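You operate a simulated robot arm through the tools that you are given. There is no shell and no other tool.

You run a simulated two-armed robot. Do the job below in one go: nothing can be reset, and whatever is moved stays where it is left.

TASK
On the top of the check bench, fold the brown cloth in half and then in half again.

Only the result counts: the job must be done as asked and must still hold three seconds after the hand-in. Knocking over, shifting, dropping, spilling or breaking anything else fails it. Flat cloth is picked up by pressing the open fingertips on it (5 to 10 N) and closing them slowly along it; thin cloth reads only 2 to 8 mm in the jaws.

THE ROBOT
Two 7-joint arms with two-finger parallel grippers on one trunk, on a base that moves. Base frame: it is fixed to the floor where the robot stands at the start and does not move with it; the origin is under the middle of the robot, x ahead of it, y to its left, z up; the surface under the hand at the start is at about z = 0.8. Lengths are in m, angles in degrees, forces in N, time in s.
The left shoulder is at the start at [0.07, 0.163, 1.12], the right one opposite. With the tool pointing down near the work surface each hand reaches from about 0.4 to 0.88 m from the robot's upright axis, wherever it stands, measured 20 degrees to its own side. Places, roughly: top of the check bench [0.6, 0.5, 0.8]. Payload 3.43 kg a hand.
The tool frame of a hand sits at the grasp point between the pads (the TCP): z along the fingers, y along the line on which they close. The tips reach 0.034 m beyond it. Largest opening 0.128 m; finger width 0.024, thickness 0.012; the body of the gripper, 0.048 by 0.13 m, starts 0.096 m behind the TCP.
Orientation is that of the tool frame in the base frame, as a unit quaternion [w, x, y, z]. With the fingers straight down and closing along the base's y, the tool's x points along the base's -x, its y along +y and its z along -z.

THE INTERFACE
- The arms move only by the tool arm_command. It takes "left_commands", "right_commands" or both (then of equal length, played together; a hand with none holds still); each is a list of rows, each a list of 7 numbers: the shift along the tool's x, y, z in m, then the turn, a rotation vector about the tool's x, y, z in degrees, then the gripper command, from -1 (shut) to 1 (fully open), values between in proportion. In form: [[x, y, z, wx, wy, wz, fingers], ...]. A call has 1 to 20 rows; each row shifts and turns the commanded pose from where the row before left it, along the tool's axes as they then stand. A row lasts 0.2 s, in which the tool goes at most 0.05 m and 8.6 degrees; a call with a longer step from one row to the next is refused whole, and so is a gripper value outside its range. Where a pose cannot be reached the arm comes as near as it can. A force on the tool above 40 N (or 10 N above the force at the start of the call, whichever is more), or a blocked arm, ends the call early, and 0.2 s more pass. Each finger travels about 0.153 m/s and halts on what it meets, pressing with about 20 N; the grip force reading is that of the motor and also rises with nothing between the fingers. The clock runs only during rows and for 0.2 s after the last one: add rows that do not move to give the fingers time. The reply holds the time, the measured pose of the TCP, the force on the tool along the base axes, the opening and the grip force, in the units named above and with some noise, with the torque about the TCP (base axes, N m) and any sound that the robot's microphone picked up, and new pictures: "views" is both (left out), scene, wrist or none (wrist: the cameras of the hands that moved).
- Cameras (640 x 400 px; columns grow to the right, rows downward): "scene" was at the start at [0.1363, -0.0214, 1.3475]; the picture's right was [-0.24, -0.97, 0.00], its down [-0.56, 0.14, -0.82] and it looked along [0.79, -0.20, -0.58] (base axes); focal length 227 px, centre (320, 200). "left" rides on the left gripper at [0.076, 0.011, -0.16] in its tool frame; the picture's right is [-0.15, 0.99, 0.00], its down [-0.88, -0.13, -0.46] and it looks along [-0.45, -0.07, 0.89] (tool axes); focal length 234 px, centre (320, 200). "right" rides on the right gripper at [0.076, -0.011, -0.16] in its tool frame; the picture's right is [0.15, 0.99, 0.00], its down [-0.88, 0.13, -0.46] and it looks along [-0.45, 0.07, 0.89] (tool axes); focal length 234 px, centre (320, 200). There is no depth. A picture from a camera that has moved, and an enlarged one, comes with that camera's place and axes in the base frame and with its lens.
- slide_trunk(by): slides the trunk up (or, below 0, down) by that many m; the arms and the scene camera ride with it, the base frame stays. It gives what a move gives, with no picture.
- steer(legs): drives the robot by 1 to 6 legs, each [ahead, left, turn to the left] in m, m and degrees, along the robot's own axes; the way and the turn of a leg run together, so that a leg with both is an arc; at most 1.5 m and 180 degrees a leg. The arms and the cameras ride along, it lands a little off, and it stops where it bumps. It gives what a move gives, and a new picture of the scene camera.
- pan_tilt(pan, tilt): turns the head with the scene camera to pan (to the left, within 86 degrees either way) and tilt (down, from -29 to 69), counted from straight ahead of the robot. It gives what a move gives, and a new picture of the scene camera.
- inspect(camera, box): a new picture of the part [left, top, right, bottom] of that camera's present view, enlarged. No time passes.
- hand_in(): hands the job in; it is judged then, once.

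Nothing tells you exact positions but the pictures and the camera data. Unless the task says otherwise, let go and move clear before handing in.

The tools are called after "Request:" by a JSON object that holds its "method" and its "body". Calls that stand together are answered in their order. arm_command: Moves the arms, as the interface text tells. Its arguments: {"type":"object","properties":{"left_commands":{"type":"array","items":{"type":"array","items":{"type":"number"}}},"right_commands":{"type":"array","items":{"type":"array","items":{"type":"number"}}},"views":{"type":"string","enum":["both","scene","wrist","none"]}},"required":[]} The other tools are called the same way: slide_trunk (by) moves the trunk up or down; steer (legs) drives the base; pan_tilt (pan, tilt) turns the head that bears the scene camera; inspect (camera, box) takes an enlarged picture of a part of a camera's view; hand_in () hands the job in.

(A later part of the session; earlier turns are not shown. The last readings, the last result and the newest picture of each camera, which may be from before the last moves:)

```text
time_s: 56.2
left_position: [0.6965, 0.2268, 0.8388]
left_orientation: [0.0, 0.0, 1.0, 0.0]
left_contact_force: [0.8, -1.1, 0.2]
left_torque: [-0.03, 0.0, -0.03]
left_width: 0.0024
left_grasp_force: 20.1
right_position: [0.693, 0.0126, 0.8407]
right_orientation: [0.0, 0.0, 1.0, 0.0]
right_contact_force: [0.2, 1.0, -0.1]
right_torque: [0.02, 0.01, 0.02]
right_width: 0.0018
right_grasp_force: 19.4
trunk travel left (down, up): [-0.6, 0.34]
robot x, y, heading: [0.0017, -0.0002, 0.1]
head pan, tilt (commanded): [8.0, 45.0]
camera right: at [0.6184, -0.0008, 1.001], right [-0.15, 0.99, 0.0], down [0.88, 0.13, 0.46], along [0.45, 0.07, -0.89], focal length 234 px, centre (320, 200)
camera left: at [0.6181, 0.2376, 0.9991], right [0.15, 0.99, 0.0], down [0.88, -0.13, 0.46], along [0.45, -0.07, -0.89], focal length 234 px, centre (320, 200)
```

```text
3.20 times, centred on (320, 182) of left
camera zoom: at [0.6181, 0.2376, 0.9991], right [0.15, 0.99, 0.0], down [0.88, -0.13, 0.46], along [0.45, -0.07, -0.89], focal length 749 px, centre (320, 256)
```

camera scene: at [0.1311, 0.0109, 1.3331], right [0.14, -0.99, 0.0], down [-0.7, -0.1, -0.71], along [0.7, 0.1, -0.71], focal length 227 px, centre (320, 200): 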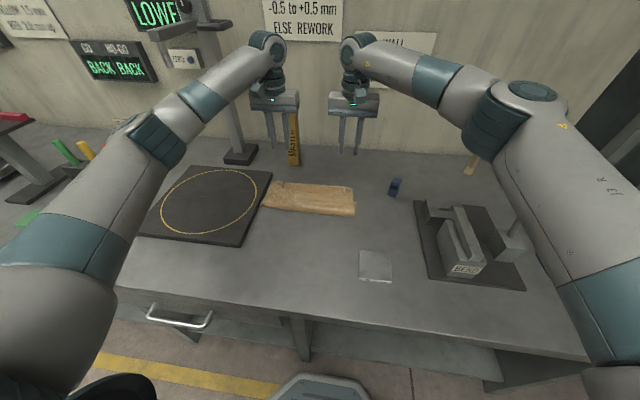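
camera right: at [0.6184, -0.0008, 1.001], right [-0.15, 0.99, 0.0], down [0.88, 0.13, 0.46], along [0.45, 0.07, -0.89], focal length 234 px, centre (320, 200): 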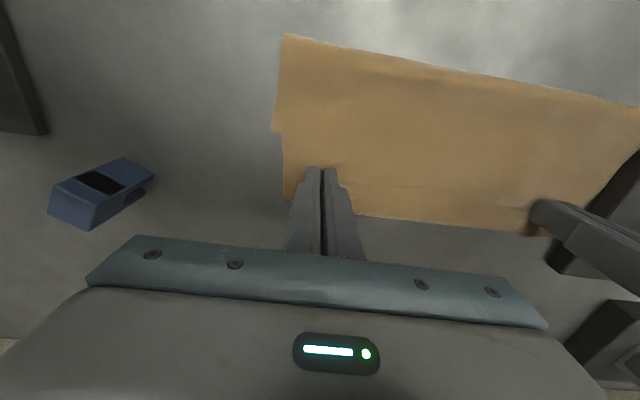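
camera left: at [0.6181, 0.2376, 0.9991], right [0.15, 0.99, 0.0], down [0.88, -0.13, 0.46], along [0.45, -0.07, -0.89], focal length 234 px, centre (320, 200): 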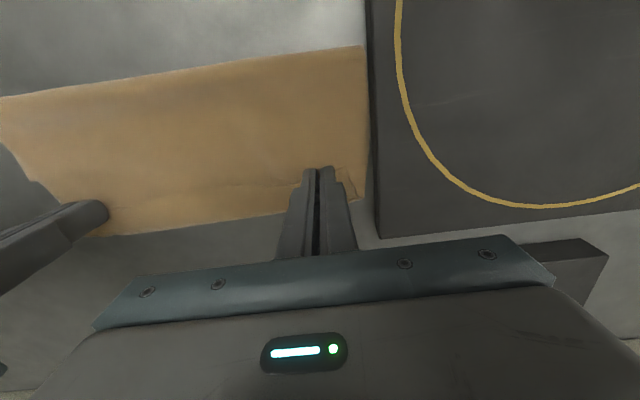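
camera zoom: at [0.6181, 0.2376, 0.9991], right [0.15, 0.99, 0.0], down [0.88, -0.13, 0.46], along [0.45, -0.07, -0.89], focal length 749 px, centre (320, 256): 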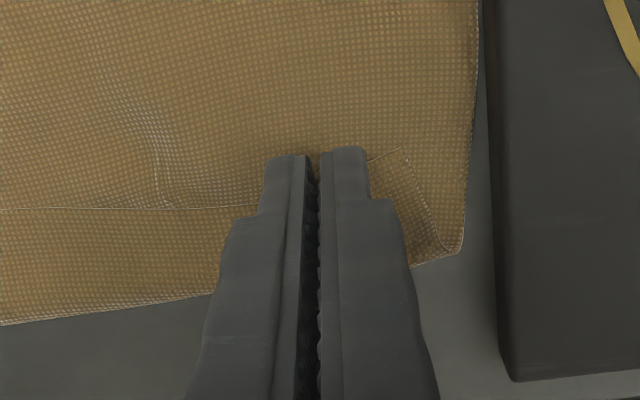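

Both grips read about 2 mm. I'll lift the edge high while drawing it back towards x≈0.52, so the whole cloth hangs from it.

Request:
{"method": "arm_command", "body": {"left_commands": [[0.01, 0, -0.02, 0, 0, 0, -1], [0.02, 0, -0.025, 0, 0, 0, -1], [0.02, 0, -0.025, 0, 0, 0, -1], [0.02, 0, -0.025, 0, 0, 0, -1], [0.02, 0, -0.025, 0, 0, 0, -1], [0.02, 0, -0.025, 0, 0, 0, -1], [0.02, 0, -0.02, 0, 0, 0, -1], [0, 0, 0, 0, 0, 0, -1]], "right_commands": [[0.01, 0, -0.02, 0, 0, 0, -1], [0.02, 0, -0.025, 0, 0, 0, -1], [0.02, 0, -0.025, 0, 0, 0, -1], [0.02, 0, -0.025, 0, 0, 0, -1], [0.02, 0, -0.025, 0, 0, 0, -1], [0.02, 0, -0.025, 0, 0, 0, -1], [0.02, 0, -0.02, 0, 0, 0, -1], [0, 0, 0, 0, 0, 0, -1]], "views": "both"}}

Request:
{"method": "inspect", "body": {"camera": "scene", "box": [210, 80, 410, 240]}}

```text
time_s: 58.0
left_position: [0.5658, 0.2254, 1.0026]
left_orientation: [-0.001, 0.0, 1.0, 0.0]
left_contact_force: [0.2, -0.5, -0.7]
left_torque: [-0.01, -0.01, 0.01]
left_width: 0.0021
left_grasp_force: 19.7
right_position: [0.5646, 0.0123, 1.0078]
right_orientation: [-0.001, 0.0, 1.0, 0.0]
right_contact_force: [0.9, 0.1, -1.1]
right_torque: [0.04, 0.01, 0.05]
right_width: 0.002
right_grasp_force: 19.9
trunk travel left (down, up): [-0.6, 0.34]
robot x, y, heading: [0.0027, 0.0003, -0.1]
head pan, tilt (commanded): [8.0, 45.0]
camera scene: at [0.1326, 0.011, 1.3329], right [0.14, -0.99, 0.0], down [-0.7, -0.1, -0.71], along [0.7, 0.1, -0.71], focal length 227 px, centre (320, 200)
camera right: at [0.4896, -0.0001, 1.1678], right [-0.15, 0.99, 0.0], down [0.88, 0.13, 0.45], along [0.45, 0.07, -0.89], focal length 234 px, centre (320, 200)
camera left: at [0.4901, 0.2365, 1.1626], right [0.15, 0.99, 0.0], down [0.88, -0.13, 0.45], along [0.45, -0.07, -0.89], focal length 234 px, centre (320, 200)
```

scene: 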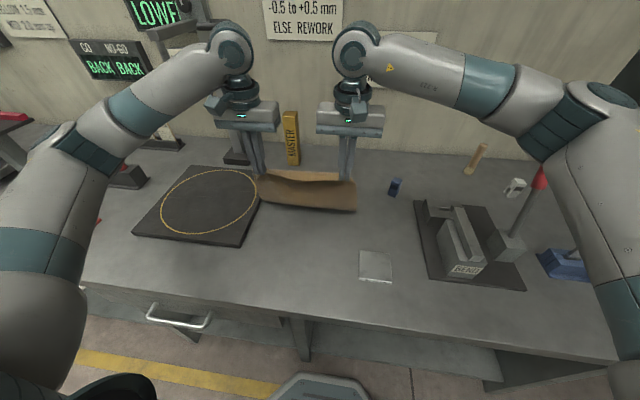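
right: 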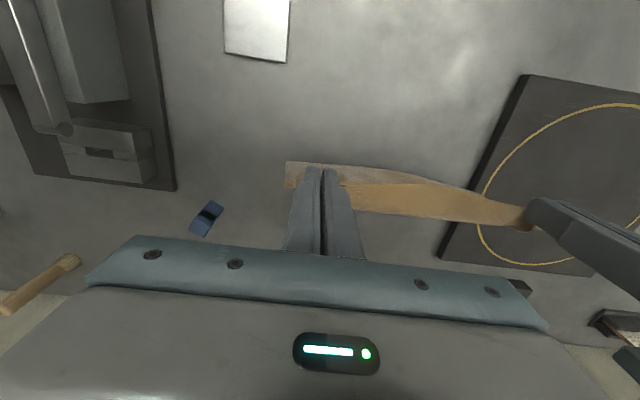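
left: 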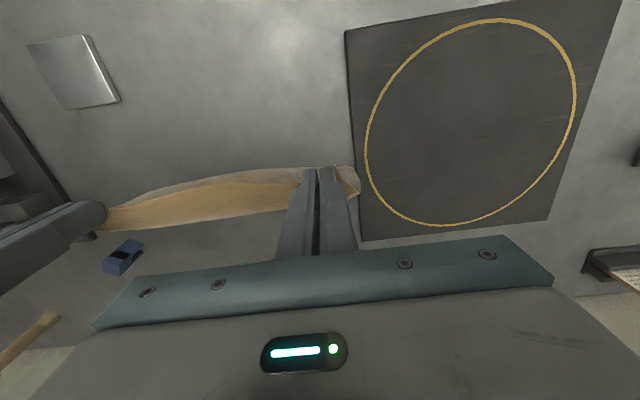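

```text
2.50 times, centred on (310, 160) of scene
camera zoom: at [0.1326, 0.011, 1.3329], right [0.14, -0.99, 0.0], down [-0.7, -0.1, -0.71], along [0.7, 0.1, -0.71], focal length 568 px, centre (345, 300)
```

zoom: 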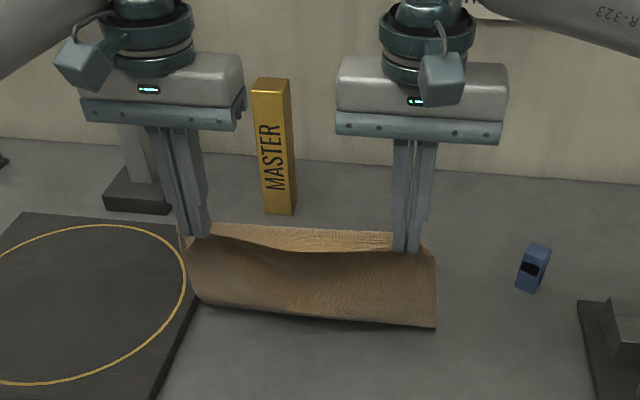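

The cloth hangs with only its last few cm on the table. I'll lift it clear and bring it back to x≈0.44.

Request:
{"method": "arm_command", "body": {"left_commands": [[0.01, 0, -0.025, 0, 0, 0, -1], [0.02, 0, -0.025, 0, 0, 0, -1], [0.025, 0, -0.02, 0, 0, 0, -1], [0.025, 0, -0.008, 0, 0, 0, -1], [0.025, 0, 0, 0, 0, 0, -1], [0.02, 0, 0, 0, 0, 0, -1], [0, 0, 0, 0, 0, 0, -1], [0, 0, 0, 0, 0, 0, -1]], "right_commands": [[0.01, 0, -0.022, 0, 0, 0, -1], [0.02, 0, -0.025, 0, 0, 0, -1], [0.025, 0, -0.02, 0, 0, 0, -1], [0.025, 0, -0.008, 0, 0, 0, -1], [0.025, 0, 0, 0, 0, 0, -1], [0.02, 0, 0, 0, 0, 0, -1], [0, 0, 0, 0, 0, 0, -1], [0, 0, 0, 0, 0, 0, -1]], "views": "both"}}

Request:
{"method": "inspect", "body": {"camera": "scene", "box": [210, 100, 410, 260]}}

```text
time_s: 59.9
left_position: [0.4379, 0.2274, 1.0799]
left_orientation: [0.0, -0.001, 1.0, 0.0]
left_contact_force: [-0.2, -0.1, -0.6]
left_torque: [0.0, -0.01, -0.01]
left_width: 0.0021
left_grasp_force: 20.3
right_position: [0.4382, 0.0126, 1.0799]
right_orientation: [0.0, 0.001, 1.0, 0.0]
right_contact_force: [-0.4, 0.9, -0.5]
right_torque: [0.0, 0.01, 0.03]
right_width: 0.0024
right_grasp_force: 19.9
trunk travel left (down, up): [-0.6, 0.34]
robot x, y, heading: [-0.003, -0.0041, -0.1]
head pan, tilt (commanded): [8.0, 45.0]
camera scene: at [0.1311, 0.0111, 1.3331], right [0.14, -0.99, 0.0], down [-0.7, -0.1, -0.71], along [0.7, 0.1, -0.71], focal length 227 px, centre (320, 200)
camera right: at [0.3621, -0.0002, 1.2407], right [-0.15, 0.99, 0.0], down [0.88, 0.13, 0.46], along [0.45, 0.07, -0.89], focal length 234 px, centre (320, 200)
camera left: at [0.3624, 0.2376, 1.2403], right [0.15, 0.99, 0.0], down [0.88, -0.13, 0.46], along [0.45, -0.07, -0.89], focal length 234 px, centre (320, 200)
```

scene: 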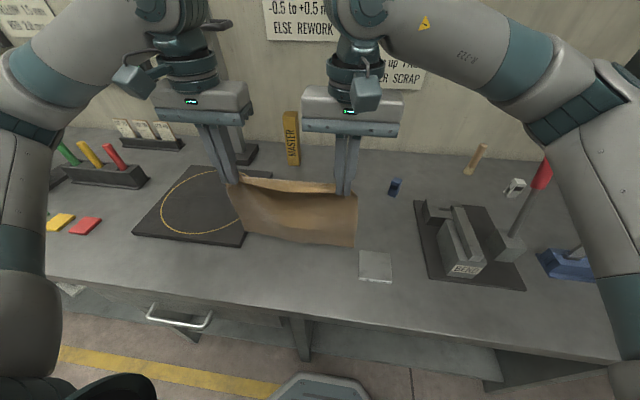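
right: 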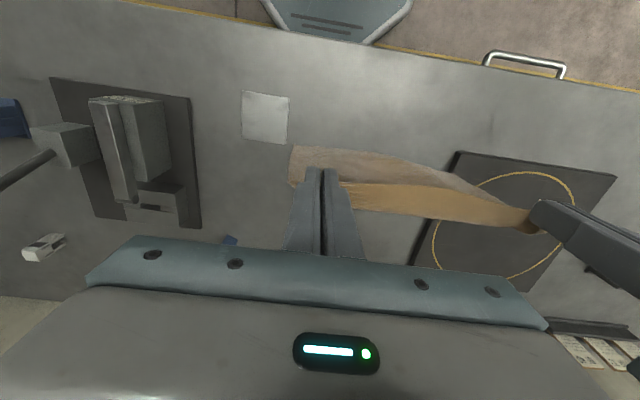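
left: 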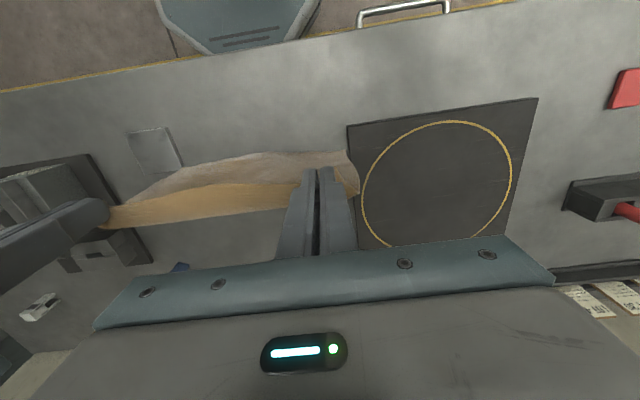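

```text
2.50 times, centred on (310, 180) of scene
camera zoom: at [0.1311, 0.0111, 1.3331], right [0.14, -0.99, 0.0], down [-0.7, -0.1, -0.71], along [0.7, 0.1, -0.71], focal length 568 px, centre (345, 250)
```

zoom: 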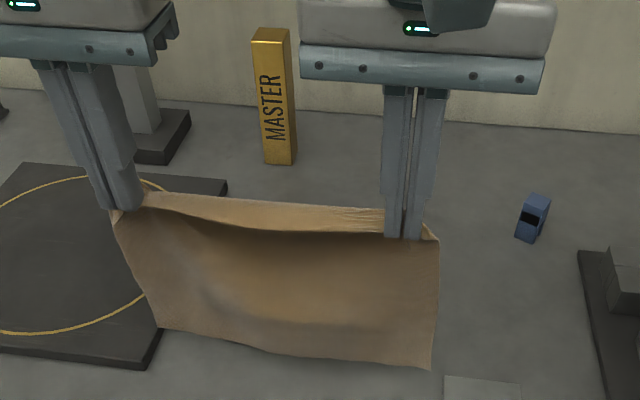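

The whole cloth hangs freely from the held edge. I'll shift slightly right, away from the mat, touch its lower edge down, and start laying it away from me by moving outward while lowering.

Request:
{"method": "arm_command", "body": {"left_commands": [[-0.01, -0.006, 0.01, 0, 0, 0, -1], [-0.01, -0.006, 0.012, 0, 0, 0, -1], [-0.008, 0, 0.012, 0, 0, 0, -1], [-0.01, 0, 0.012, 0, 0, 0, -1], [-0.012, 0, 0.012, 0, 0, 0, -1], [-0.012, 0, 0.012, 0, 0, 0, -1], [0, 0, 0, 0, 0, 0, -1]], "right_commands": [[-0.01, -0.006, 0.01, 0, 0, 0, -1], [-0.01, -0.006, 0.012, 0, 0, 0, -1], [-0.008, 0, 0.012, 0, 0, 0, -1], [-0.01, 0, 0.012, 0, 0, 0, -1], [-0.012, 0, 0.012, 0, 0, 0, -1], [-0.012, 0, 0.012, 0, 0, 0, -1], [0, 0, 0, 0, 0, 0, -1]], "views": "both"}}

Request:
{"method": "inspect", "body": {"camera": "scene", "box": [210, 100, 410, 260]}}

```text
time_s: 61.5
left_position: [0.5003, 0.2151, 1.0126]
left_orientation: [0.0, 0.0, 1.0, 0.001]
left_contact_force: [-0.3, -1.3, 0.7]
left_torque: [-0.04, 0.01, 0.0]
left_width: 0.0022
left_grasp_force: 19.8
right_position: [0.499, 0.0002, 1.011]
right_orientation: [0.0, 0.0, 1.0, 0.001]
right_contact_force: [-0.4, 0.3, -0.6]
right_torque: [-0.01, -0.03, -0.02]
right_width: 0.002
right_grasp_force: 20.2
trunk travel left (down, up): [-0.6, 0.34]
robot x, y, heading: [-0.0004, 0.0017, 0.2]
head pan, tilt (commanded): [8.0, 45.0]
camera scene: at [0.1308, 0.011, 1.3332], right [0.14, -0.99, 0.0], down [-0.7, -0.1, -0.71], along [0.7, 0.1, -0.71], focal length 227 px, centre (320, 200)
camera right: at [0.4241, -0.0127, 1.1709], right [-0.15, 0.99, 0.0], down [0.88, 0.13, 0.46], along [0.45, 0.07, -0.89], focal length 234 px, centre (320, 200)
camera left: at [0.4249, 0.2254, 1.1728], right [0.15, 0.99, 0.0], down [0.88, -0.13, 0.46], along [0.45, -0.07, -0.89], focal length 234 px, centre (320, 200)
```

scene: 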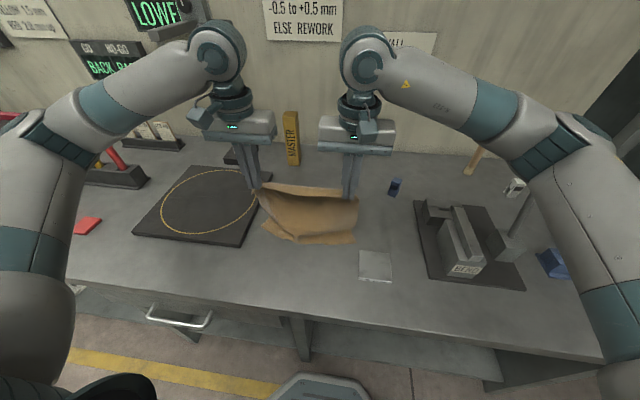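
right: 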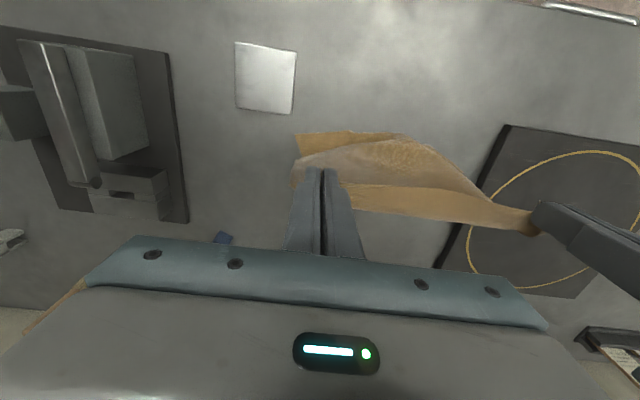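
left: 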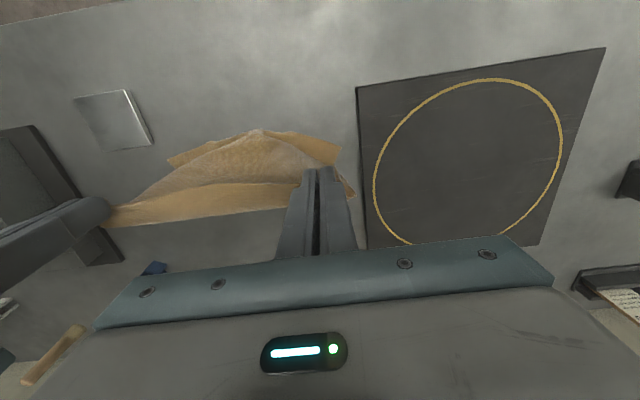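

```text
2.50 times, centred on (310, 180) of scene
camera zoom: at [0.1308, 0.011, 1.3332], right [0.14, -0.99, 0.0], down [-0.7, -0.1, -0.71], along [0.7, 0.1, -0.71], focal length 568 px, centre (345, 250)
```

zoom: 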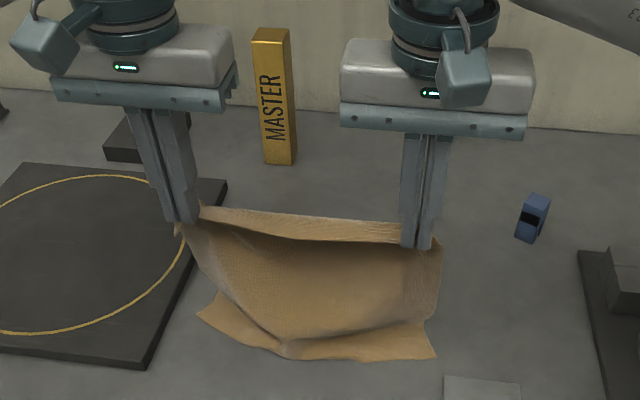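

The lower edge trails towards me as wanted and is starting to lie down. I'll continue laying outward and down.

Request:
{"method": "arm_command", "body": {"left_commands": [[-0.012, 0, 0.011, 0, 0, 0, -1], [-0.012, 0, 0.011, 0, 0, 0, -1], [-0.012, 0, 0.011, 0, 0, 0, -1], [-0.012, 0, 0.011, 0, 0, 0, -1], [0, 0, 0, 0, 0, 0, -1]], "right_commands": [[-0.012, 0, 0.011, 0, 0, 0, -1], [-0.012, 0, 0.011, 0, 0, 0, -1], [-0.012, 0, 0.011, 0, 0, 0, -1], [-0.012, 0, 0.011, 0, 0, 0, -1], [0, 0, 0, 0, 0, 0, -1]], "views": "wrist"}}

Request:
{"method": "inspect", "body": {"camera": "scene", "box": [210, 100, 410, 260]}}

```text
time_s: 62.6
left_position: [0.5481, 0.2146, 0.9692]
left_orientation: [0.0, 0.0, 1.0, 0.0]
left_contact_force: [0.1, -1.1, 0.1]
left_torque: [-0.05, -0.04, 0.02]
left_width: 0.0024
left_grasp_force: 20.0
right_position: [0.5478, 0.0012, 0.9672]
right_orientation: [0.0, 0.0, 1.0, 0.0]
right_contact_force: [-0.6, 0.8, -0.4]
right_torque: [0.04, -0.01, 0.04]
right_width: 0.002
right_grasp_force: 20.0
trunk travel left (down, up): [-0.6, 0.34]
robot x, y, heading: [0.0041, 0.0039, 0.1]
head pan, tilt (commanded): [8.0, 45.0]
camera right: at [0.473, -0.0121, 1.1269], right [-0.15, 0.99, 0.0], down [0.88, 0.13, 0.46], along [0.45, 0.07, -0.89], focal length 234 px, centre (320, 200)
camera left: at [0.4727, 0.2262, 1.1286], right [0.15, 0.99, 0.0], down [0.88, -0.13, 0.46], along [0.45, -0.07, -0.89], focal length 234 px, centre (320, 200)
```

right: 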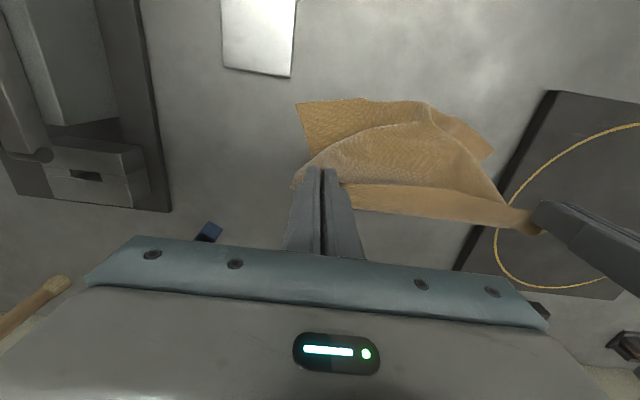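
left: 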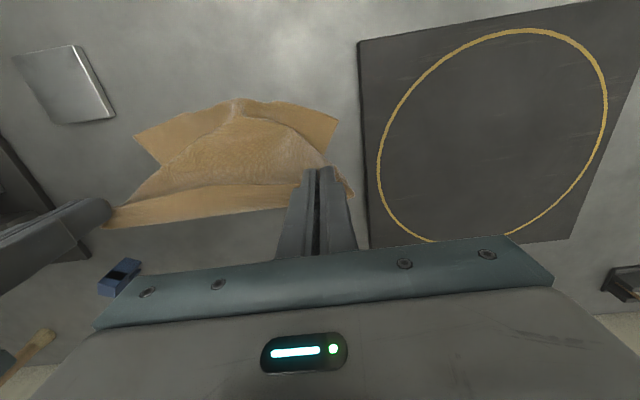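

```text
2.50 times, centred on (310, 180) of scene
camera zoom: at [0.1309, 0.011, 1.3332], right [0.14, -0.99, 0.0], down [-0.7, -0.1, -0.71], along [0.7, 0.1, -0.71], focal length 568 px, centre (345, 250)
```

zoom: 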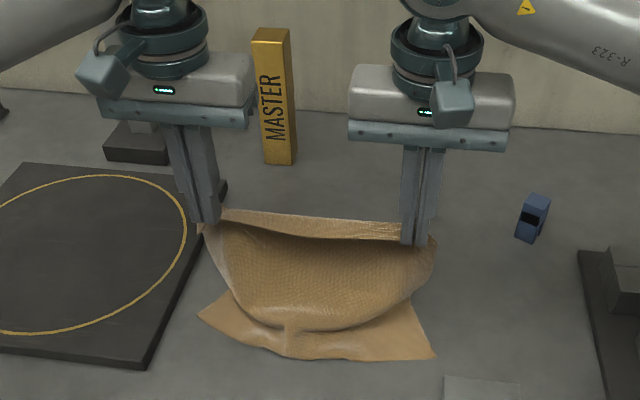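

The hanging sheet curves, with its middle towards me, because the fingers hold the strip level, and that would leave wrinkles. I'll lift it clear again and tilt the hands about 45° so the cloth hangs straight down from the grip before I lay it.

Request:
{"method": "arm_command", "body": {"left_commands": [[0.0137, 0, -0.0191, 0, 7.5, 0, -1], [0.0161, 0, -0.0172, 0, 7.5, 0, -1], [0.0182, 0, -0.0149, 0, 7.5, 0, -1], [0.02, 0, -0.0124, 0, 7.5, 0, -1], [0.0214, 0, -0.0097, 0, 7.5, 0, -1], [0.0225, 0, -0.0068, 0, 7.5, 0, -1], [0, 0, 0, 0, 0, 0, -1], [0, 0, 0, 0, 0, 0, -1]], "right_commands": [[0.0137, 0, -0.0191, 0, 7.5, 0, -1], [0.0161, 0, -0.0172, 0, 7.5, 0, -1], [0.0182, 0, -0.0149, 0, 7.5, 0, -1], [0.02, 0, -0.0124, 0, 7.5, 0, -1], [0.0214, 0, -0.0097, 0, 7.5, 0, -1], [0.0225, 0, -0.0068, 0, 7.5, 0, -1], [0, 0, 0, 0, 0, 0, -1], [0, 0, 0, 0, 0, 0, -1]], "views": "both"}}

Request:
{"method": "inspect", "body": {"camera": "scene", "box": [210, 100, 410, 260]}}

```text
time_s: 64.5
left_position: [0.4661, 0.2155, 1.0837]
left_orientation: [-0.384, 0.0, 0.923, -0.001]
left_contact_force: [0.1, -0.7, -0.1]
left_torque: [-0.01, -0.02, 0.02]
left_width: 0.0022
left_grasp_force: 20.0
right_position: [0.4661, 0.0009, 1.0814]
right_orientation: [-0.383, 0.0, 0.924, 0.0]
right_contact_force: [-0.4, 0.2, 0.0]
right_torque: [0.02, 0.03, -0.01]
right_width: 0.0018
right_grasp_force: 19.8
trunk travel left (down, up): [-0.6, 0.34]
robot x, y, heading: [-0.0033, 0.0002, -0.0]
head pan, tilt (commanded): [8.0, 45.0]
camera scene: at [0.1314, 0.0108, 1.3331], right [0.14, -0.99, 0.0], down [-0.7, -0.1, -0.71], along [0.7, 0.1, -0.71], focal length 227 px, centre (320, 200)
camera right: at [0.526, -0.0124, 1.2487], right [-0.1, 0.99, 0.1], down [0.94, 0.13, -0.3], along [-0.31, 0.07, -0.95], focal length 234 px, centre (320, 200)
camera left: at [0.5257, 0.2265, 1.2498], right [0.1, 0.99, -0.1], down [0.94, -0.13, -0.3], along [-0.31, -0.07, -0.95], focal length 234 px, centre (320, 200)
```

scene: 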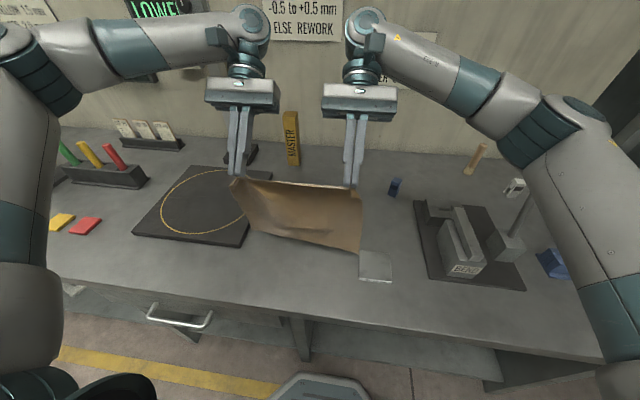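
right: 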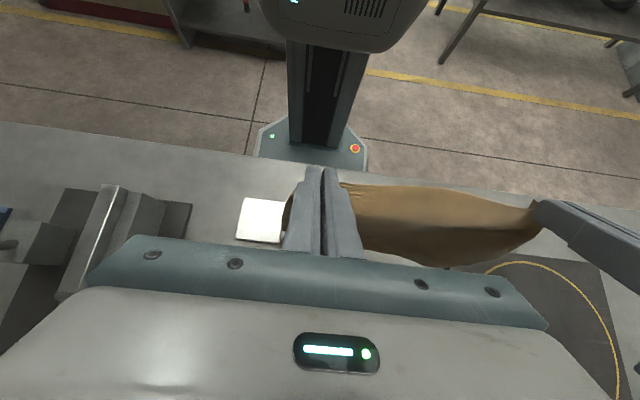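
left: 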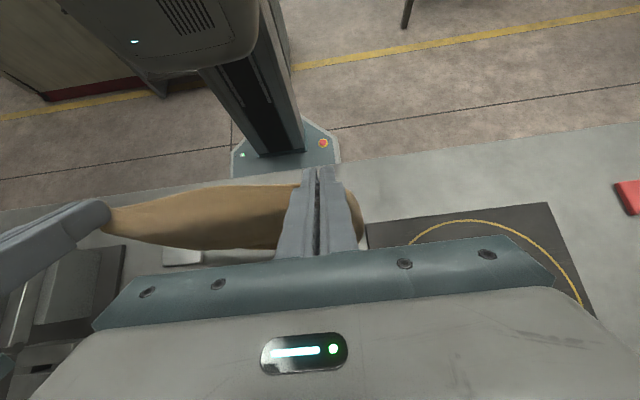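

```text
2.50 times, centred on (310, 180) of scene
camera zoom: at [0.1314, 0.0108, 1.3331], right [0.14, -0.99, 0.0], down [-0.7, -0.1, -0.71], along [0.7, 0.1, -0.71], focal length 568 px, centre (345, 250)
```

zoom: 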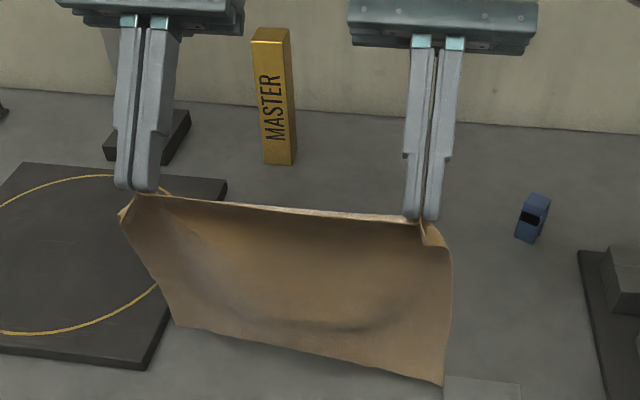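

Now the cloth hangs nearly straight. I'll shift outward past the small metal sheet, let it settle, then touch down and lay it.

Request:
{"method": "arm_command", "body": {"left_commands": [[-0.0159, 0.002, -0.0159, 0, 0, 0, -1], [-0.0159, 0.002, -0.0159, 0, 0, 0, -1], [0, 0, 0, 0, 0, 0, -1], [0, 0, 0, 0, 0, 0, -1], [-0.0141, 0, 0.0057, 0, 0, 0, -1], [-0.0141, 0, 0.0057, 0, 0, 0, -1], [-0.0163, 0, 0.0021, 0, 0, 0, -1], [-0.0163, 0, 0.0021, 0, 0, 0, -1], [0, 0, 0, 0, 0, 0, -1]], "right_commands": [[-0.0159, 0.002, -0.0159, 0, 0, 0, -1], [-0.0159, 0.002, -0.0159, 0, 0, 0, -1], [0, 0, 0, 0, 0, 0, -1], [0, 0, 0, 0, 0, 0, -1], [-0.0141, 0, 0.0057, 0, 0, 0, -1], [-0.0141, 0, 0.0057, 0, 0, 0, -1], [-0.0163, 0, 0.0021, 0, 0, 0, -1], [-0.0163, 0, 0.0021, 0, 0, 0, -1], [0, 0, 0, 0, 0, 0, -1]], "views": "scene"}}

Request:
{"method": "inspect", "body": {"camera": "scene", "box": [210, 100, 410, 260]}}

```text
time_s: 66.5
left_position: [0.5439, 0.2181, 1.0311]
left_orientation: [-0.383, 0.0, 0.924, -0.001]
left_contact_force: [-0.4, 0.5, 0.0]
left_torque: [0.0, -0.01, 0.05]
left_width: 0.0023
left_grasp_force: 19.8
right_position: [0.5423, 0.0027, 1.0261]
right_orientation: [-0.383, 0.001, 0.924, 0.0]
right_contact_force: [0.1, 0.2, -0.6]
right_torque: [0.07, -0.01, -0.01]
right_width: 0.0018
right_grasp_force: 19.7
trunk travel left (down, up): [-0.6, 0.34]
robot x, y, heading: [-0.001, -0.0028, -0.1]
head pan, tilt (commanded): [8.0, 45.0]
camera scene: at [0.1307, 0.0108, 1.3332], right [0.14, -0.99, 0.0], down [-0.7, -0.1, -0.71], along [0.7, 0.1, -0.71], focal length 227 px, centre (320, 200)
```

scene: 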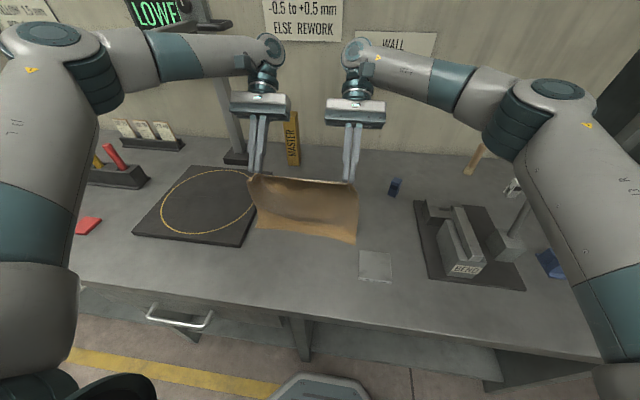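

```text
2.50 times, centred on (310, 180) of scene
camera zoom: at [0.1307, 0.0108, 1.3332], right [0.14, -0.99, 0.0], down [-0.7, -0.1, -0.71], along [0.7, 0.1, -0.71], focal length 568 px, centre (345, 250)
```

zoom: 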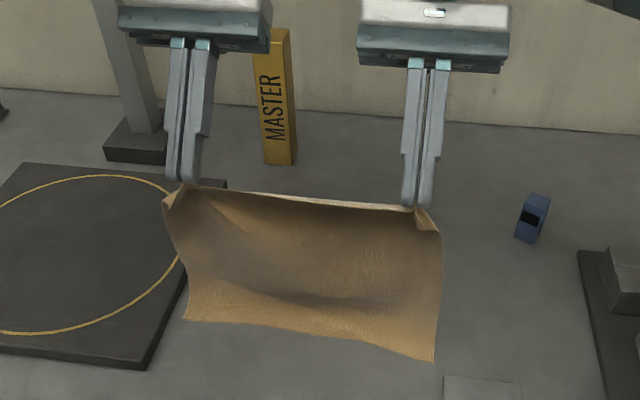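

The lower edge now lies nearly straight on the table, from about (0.514,0.258) to (0.497,-0.035). I'll continue laying outward to the halfway point, with the right hand lagging slightly to match the small skew.

Request:
{"method": "arm_command", "body": {"left_commands": [[-0.0149, 0, -0.0006, 0, 0, 0, -1], [-0.0149, 0, -0.0006, 0, 0, 0, -1], [-0.0149, 0, -0.0006, 0, 0, 0, -1], [-0.0149, 0, -0.0006, 0, 0, 0, -1], [-0.0149, 0, -0.0006, 0, 0, 0, -1], [-0.0149, 0, -0.0006, 0, 0, 0, -1], [-0.0149, 0, -0.0006, 0, 0, 0, -1], [0, 0, 0, 0, 0, 0, -1]], "right_commands": [[-0.0135, 0, 0.0008, 0, 0, 0, -1], [-0.0135, 0, 0.0008, 0, 0, 0, -1], [-0.0135, 0, 0.0008, 0, 0, 0, -1], [-0.0135, 0, 0.0008, 0, 0, 0, -1], [-0.0135, 0, 0.0008, 0, 0, 0, -1], [-0.0135, 0, 0.0008, 0, 0, 0, -1], [-0.0135, 0, 0.0008, 0, 0, 0, -1], [0, 0, 0, 0, 0, 0, -1]], "views": "both"}}

Request:
{"method": "inspect", "body": {"camera": "scene", "box": [210, 100, 410, 260]}}

```text
time_s: 68.2
left_position: [0.6193, 0.2193, 0.9581]
left_orientation: [-0.384, 0.0, 0.923, 0.0]
left_contact_force: [0.3, -0.3, 1.0]
left_torque: [0.0, 0.03, 0.01]
left_width: 0.0023
left_grasp_force: 19.4
right_position: [0.6062, 0.0039, 0.9576]
right_orientation: [-0.383, 0.0, 0.924, 0.0]
right_contact_force: [0.4, 1.2, 0.4]
right_torque: [0.03, 0.03, 0.03]
right_width: 0.002
right_grasp_force: 20.7
trunk travel left (down, up): [-0.6, 0.34]
robot x, y, heading: [-0.0002, 0.0006, -0.2]
head pan, tilt (commanded): [8.0, 45.0]
camera scene: at [0.1312, 0.0108, 1.3331], right [0.14, -0.99, 0.0], down [-0.7, -0.1, -0.71], along [0.7, 0.1, -0.71], focal length 227 px, centre (320, 200)
camera right: at [0.6655, -0.0084, 1.1249], right [-0.1, 0.99, 0.1], down [0.94, 0.13, -0.3], along [-0.31, 0.07, -0.95], focal length 234 px, centre (320, 200)
camera left: at [0.6789, 0.2301, 1.1248], right [0.1, 0.99, -0.1], down [0.94, -0.13, -0.3], along [-0.31, -0.07, -0.95], focal length 234 px, centre (320, 200)
```

scene: 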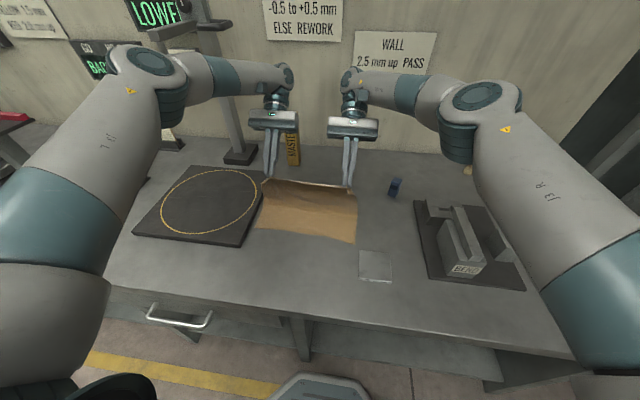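
right: 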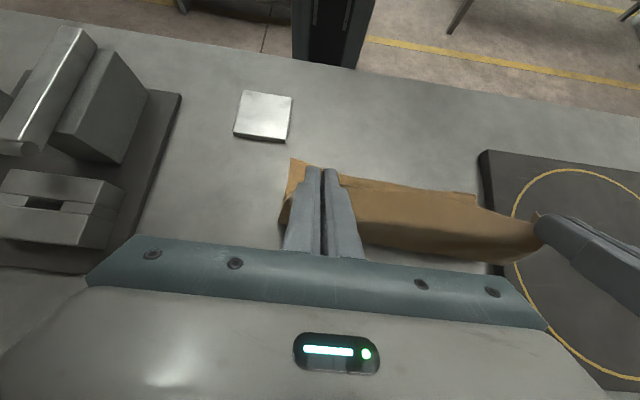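
left: 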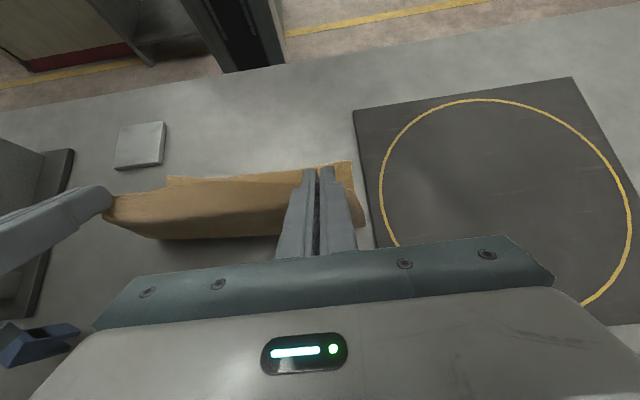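

```text
2.50 times, centred on (310, 180) of scene
camera zoom: at [0.1312, 0.0108, 1.3331], right [0.14, -0.99, 0.0], down [-0.7, -0.1, -0.71], along [0.7, 0.1, -0.71], focal length 568 px, centre (345, 250)
```

zoom: 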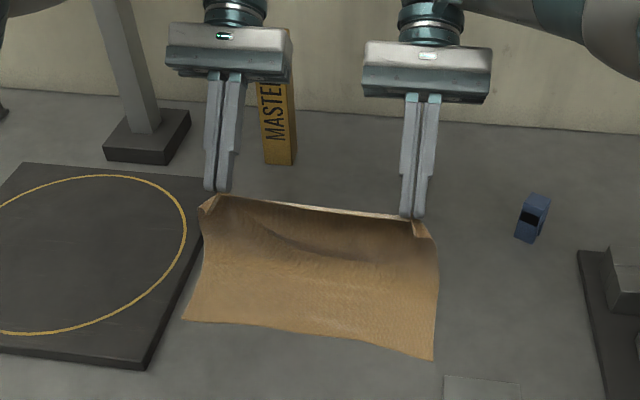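

Excellent: the lower half is laid flat, and the held edge is above the fold line. Now I'll bring the held edge back over the laid half, turning the hands upright on the way so the edge lands flat.

Request:
{"method": "arm_command", "body": {"left_commands": [[-0.0002, 0, 0.0122, 0, -3.75, 0, -1], [-0.0002, 0, 0.0122, 0, -3.75, 0, -1], [0.0033, 0, 0.014, 0, -3.75, 0, -1], [0.0033, 0, 0.014, 0, -3.75, 0, -1], [0.0047, 0, 0.0152, 0, -3.75, 0, -1], [0.0047, 0, 0.0152, 0, -3.75, 0, -1], [0.0053, 0, 0.0138, 0, -3.75, 0, -1], [0.0053, 0, 0.0138, 0, -3.75, 0, -1], [0, 0, 0, 0, 0, 0, -1]], "right_commands": [[-0.0002, 0, 0.0122, 0, -3.75, 0, -1], [-0.0002, 0, 0.0122, 0, -3.75, 0, -1], [0.0033, 0, 0.014, 0, -3.75, 0, -1], [0.0033, 0, 0.014, 0, -3.75, 0, -1], [0.0047, 0, 0.0152, 0, -3.75, 0, -1], [0.0047, 0, 0.0152, 0, -3.75, 0, -1], [0.0053, 0, 0.0138, 0, -3.75, 0, -1], [0.0053, 0, 0.0138, 0, -3.75, 0, -1], [0, 0, 0, 0, 0, 0, -1]], "views": "both"}}

Request:
{"method": "inspect", "body": {"camera": "scene", "box": [210, 120, 410, 260]}}

```text
time_s: 70.2
left_position: [0.5388, 0.2182, 0.8755]
left_orientation: [-0.131, 0.0, 0.991, 0.001]
left_contact_force: [-0.5, -0.6, 0.1]
left_torque: [0.0, 0.01, 0.04]
left_width: 0.002
left_grasp_force: 19.9
right_position: [0.5243, 0.0025, 0.8761]
right_orientation: [-0.131, 0.0, 0.991, 0.0]
right_contact_force: [0.0, 1.5, 0.2]
right_torque: [0.06, -0.01, 0.06]
right_width: 0.0022
right_grasp_force: 19.9
trunk travel left (down, up): [-0.6, 0.34]
robot x, y, heading: [0.0032, -0.0016, 0.0]
head pan, tilt (commanded): [8.0, 45.0]
camera scene: at [0.1318, 0.0108, 1.333], right [0.14, -0.99, 0.0], down [-0.7, -0.1, -0.71], along [0.7, 0.1, -0.71], focal length 227 px, centre (320, 200)
camera right: at [0.4932, -0.0097, 1.0498], right [-0.14, 0.99, 0.04], down [0.97, 0.13, 0.21], along [0.21, 0.07, -0.98], focal length 234 px, centre (320, 200)
camera left: at [0.5073, 0.2294, 1.0496], right [0.14, 0.99, -0.04], down [0.97, -0.13, 0.21], along [0.21, -0.07, -0.98], focal length 234 px, centre (320, 200)
```

scene: 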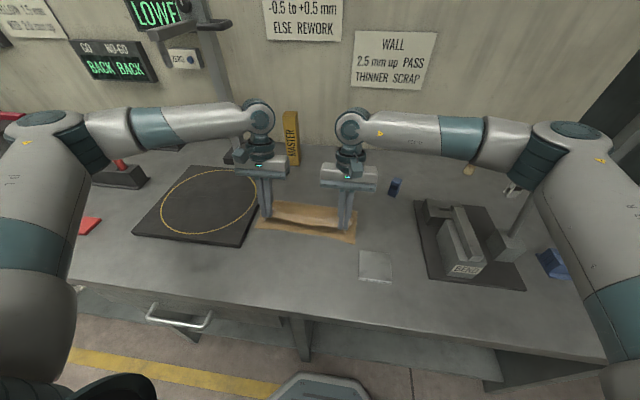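
right: 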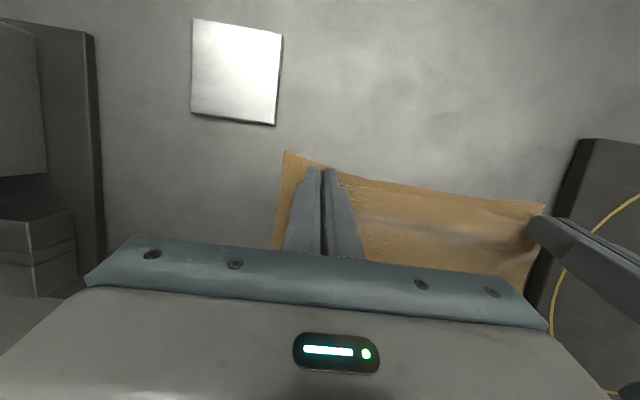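
left: 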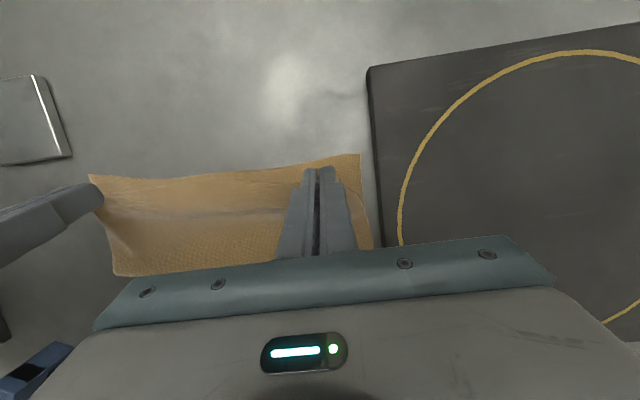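

```text
2.86 times, centred on (310, 190) of scene
camera zoom: at [0.1318, 0.0108, 1.333], right [0.14, -0.99, 0.0], down [-0.7, -0.1, -0.71], along [0.7, 0.1, -0.71], focal length 649 px, centre (349, 229)
```

zoom: 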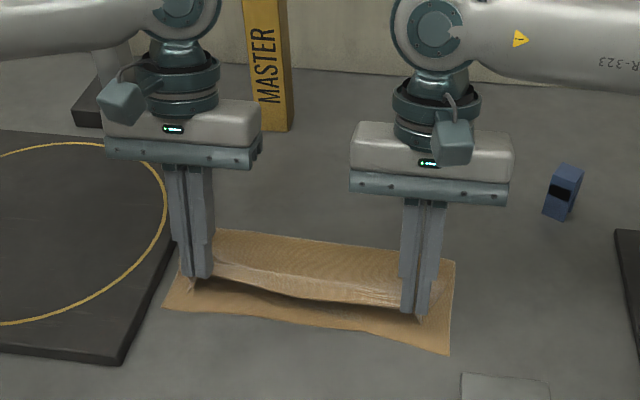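

The fold is coming down cleanly: crease at about x 0.615–0.627, and the lower layer's edge at about (0.518 left, 0.501 right). I'll bring the held edge down onto that lower edge.

Request:
{"method": "arm_command", "body": {"left_commands": [[0.0057, 0, 0.0096, 0, -5, 0, -1], [0.0065, 0, 0.0091, 0, -5, 0, -1], [0.0072, 0, 0.0085, 0, -5, 0, -1], [0, 0, 0, 0, 0, 0, -1]], "right_commands": [[0.0064, 0, 0.0099, 0, -5, 0, -1], [0.0072, 0, 0.0093, 0, -5, 0, -1], [0.008, 0, 0.0087, 0, -5, 0, -1], [0, 0, 0, 0, 0, 0, -1]], "views": "both"}}

Request:
{"method": "inspect", "body": {"camera": "scene", "box": [210, 130, 410, 260]}}

Request:
{"method": "inspect", "body": {"camera": "right", "box": [220, 100, 580, 290]}}

Request:
{"method": "inspect", "body": {"camera": "left", "box": [60, 100, 420, 290]}}

```text
time_s: 71.2
left_position: [0.5163, 0.2194, 0.8528]
left_orientation: [-0.001, 0.0, 1.0, 0.0]
left_contact_force: [-0.3, -0.5, -0.1]
left_torque: [-0.02, 0.0, -0.02]
left_width: 0.0021
left_grasp_force: 20.0
right_position: [0.4992, 0.0032, 0.8521]
right_orientation: [0.0, 0.0, 1.0, 0.0]
right_contact_force: [0.5, 0.0, -0.1]
right_torque: [-0.02, -0.04, -0.01]
right_width: 0.002
right_grasp_force: 19.6
trunk travel left (down, up): [-0.6, 0.34]
robot x, y, heading: [-0.0019, 0.001, -0.3]
head pan, tilt (commanded): [8.0, 45.0]
camera scene: at [0.1321, 0.0108, 1.333], right [0.14, -0.99, 0.0], down [-0.7, -0.1, -0.71], along [0.7, 0.1, -0.71], focal length 227 px, centre (320, 200)
camera right: at [0.4236, -0.0086, 1.0116], right [-0.15, 0.99, 0.0], down [0.88, 0.13, 0.46], along [0.45, 0.07, -0.89], focal length 234 px, centre (320, 200)
camera left: at [0.44, 0.2293, 1.0128], right [0.15, 0.99, 0.0], down [0.88, -0.13, 0.46], along [0.45, -0.07, -0.89], focal length 234 px, centre (320, 200)
```

scene: 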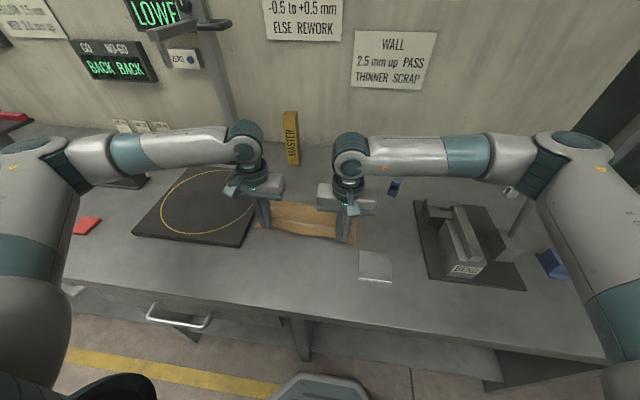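
right: 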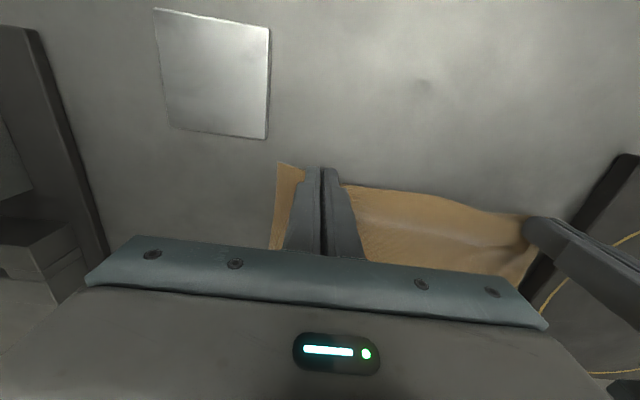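
left: 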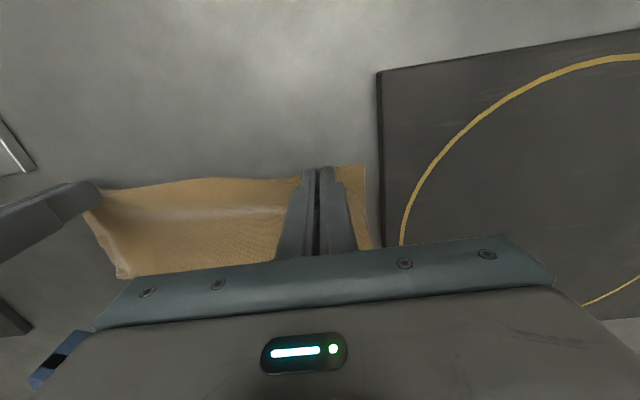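

```text
3.08 times, centred on (310, 195) of scene
camera zoom: at [0.1321, 0.0108, 1.333], right [0.14, -0.99, 0.0], down [-0.7, -0.1, -0.71], along [0.7, 0.1, -0.71], focal length 699 px, centre (351, 215)
```

zoom: 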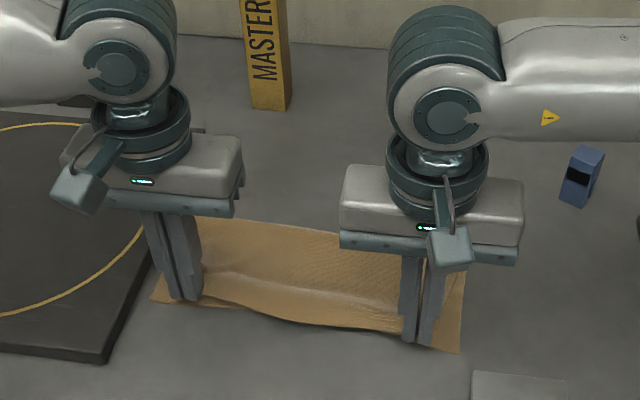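

```text
1.78 times, centred on (400, 195) of right
camera zoom: at [0.4236, -0.0086, 1.0116], right [-0.15, 0.99, 0.0], down [0.88, 0.13, 0.46], along [0.45, 0.07, -0.89], focal length 416 px, centre (178, 209)
```

zoom: 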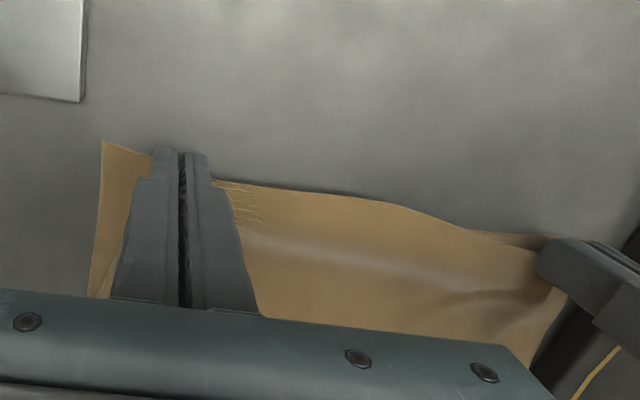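

```text
1.78 times, centred on (240, 195) of left
camera zoom: at [0.44, 0.2293, 1.0128], right [0.15, 0.99, 0.0], down [0.88, -0.13, 0.46], along [0.45, -0.07, -0.89], focal length 416 px, centre (462, 209)
```

zoom: 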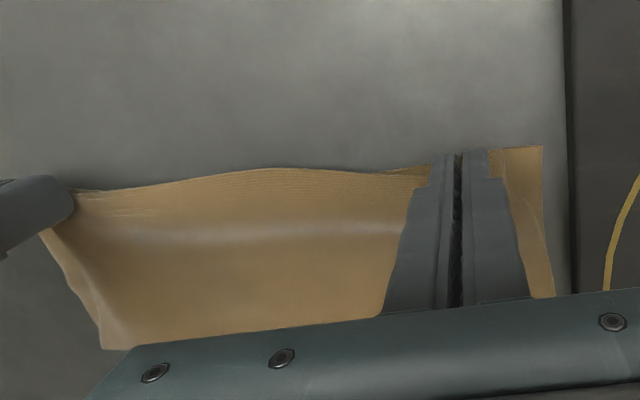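

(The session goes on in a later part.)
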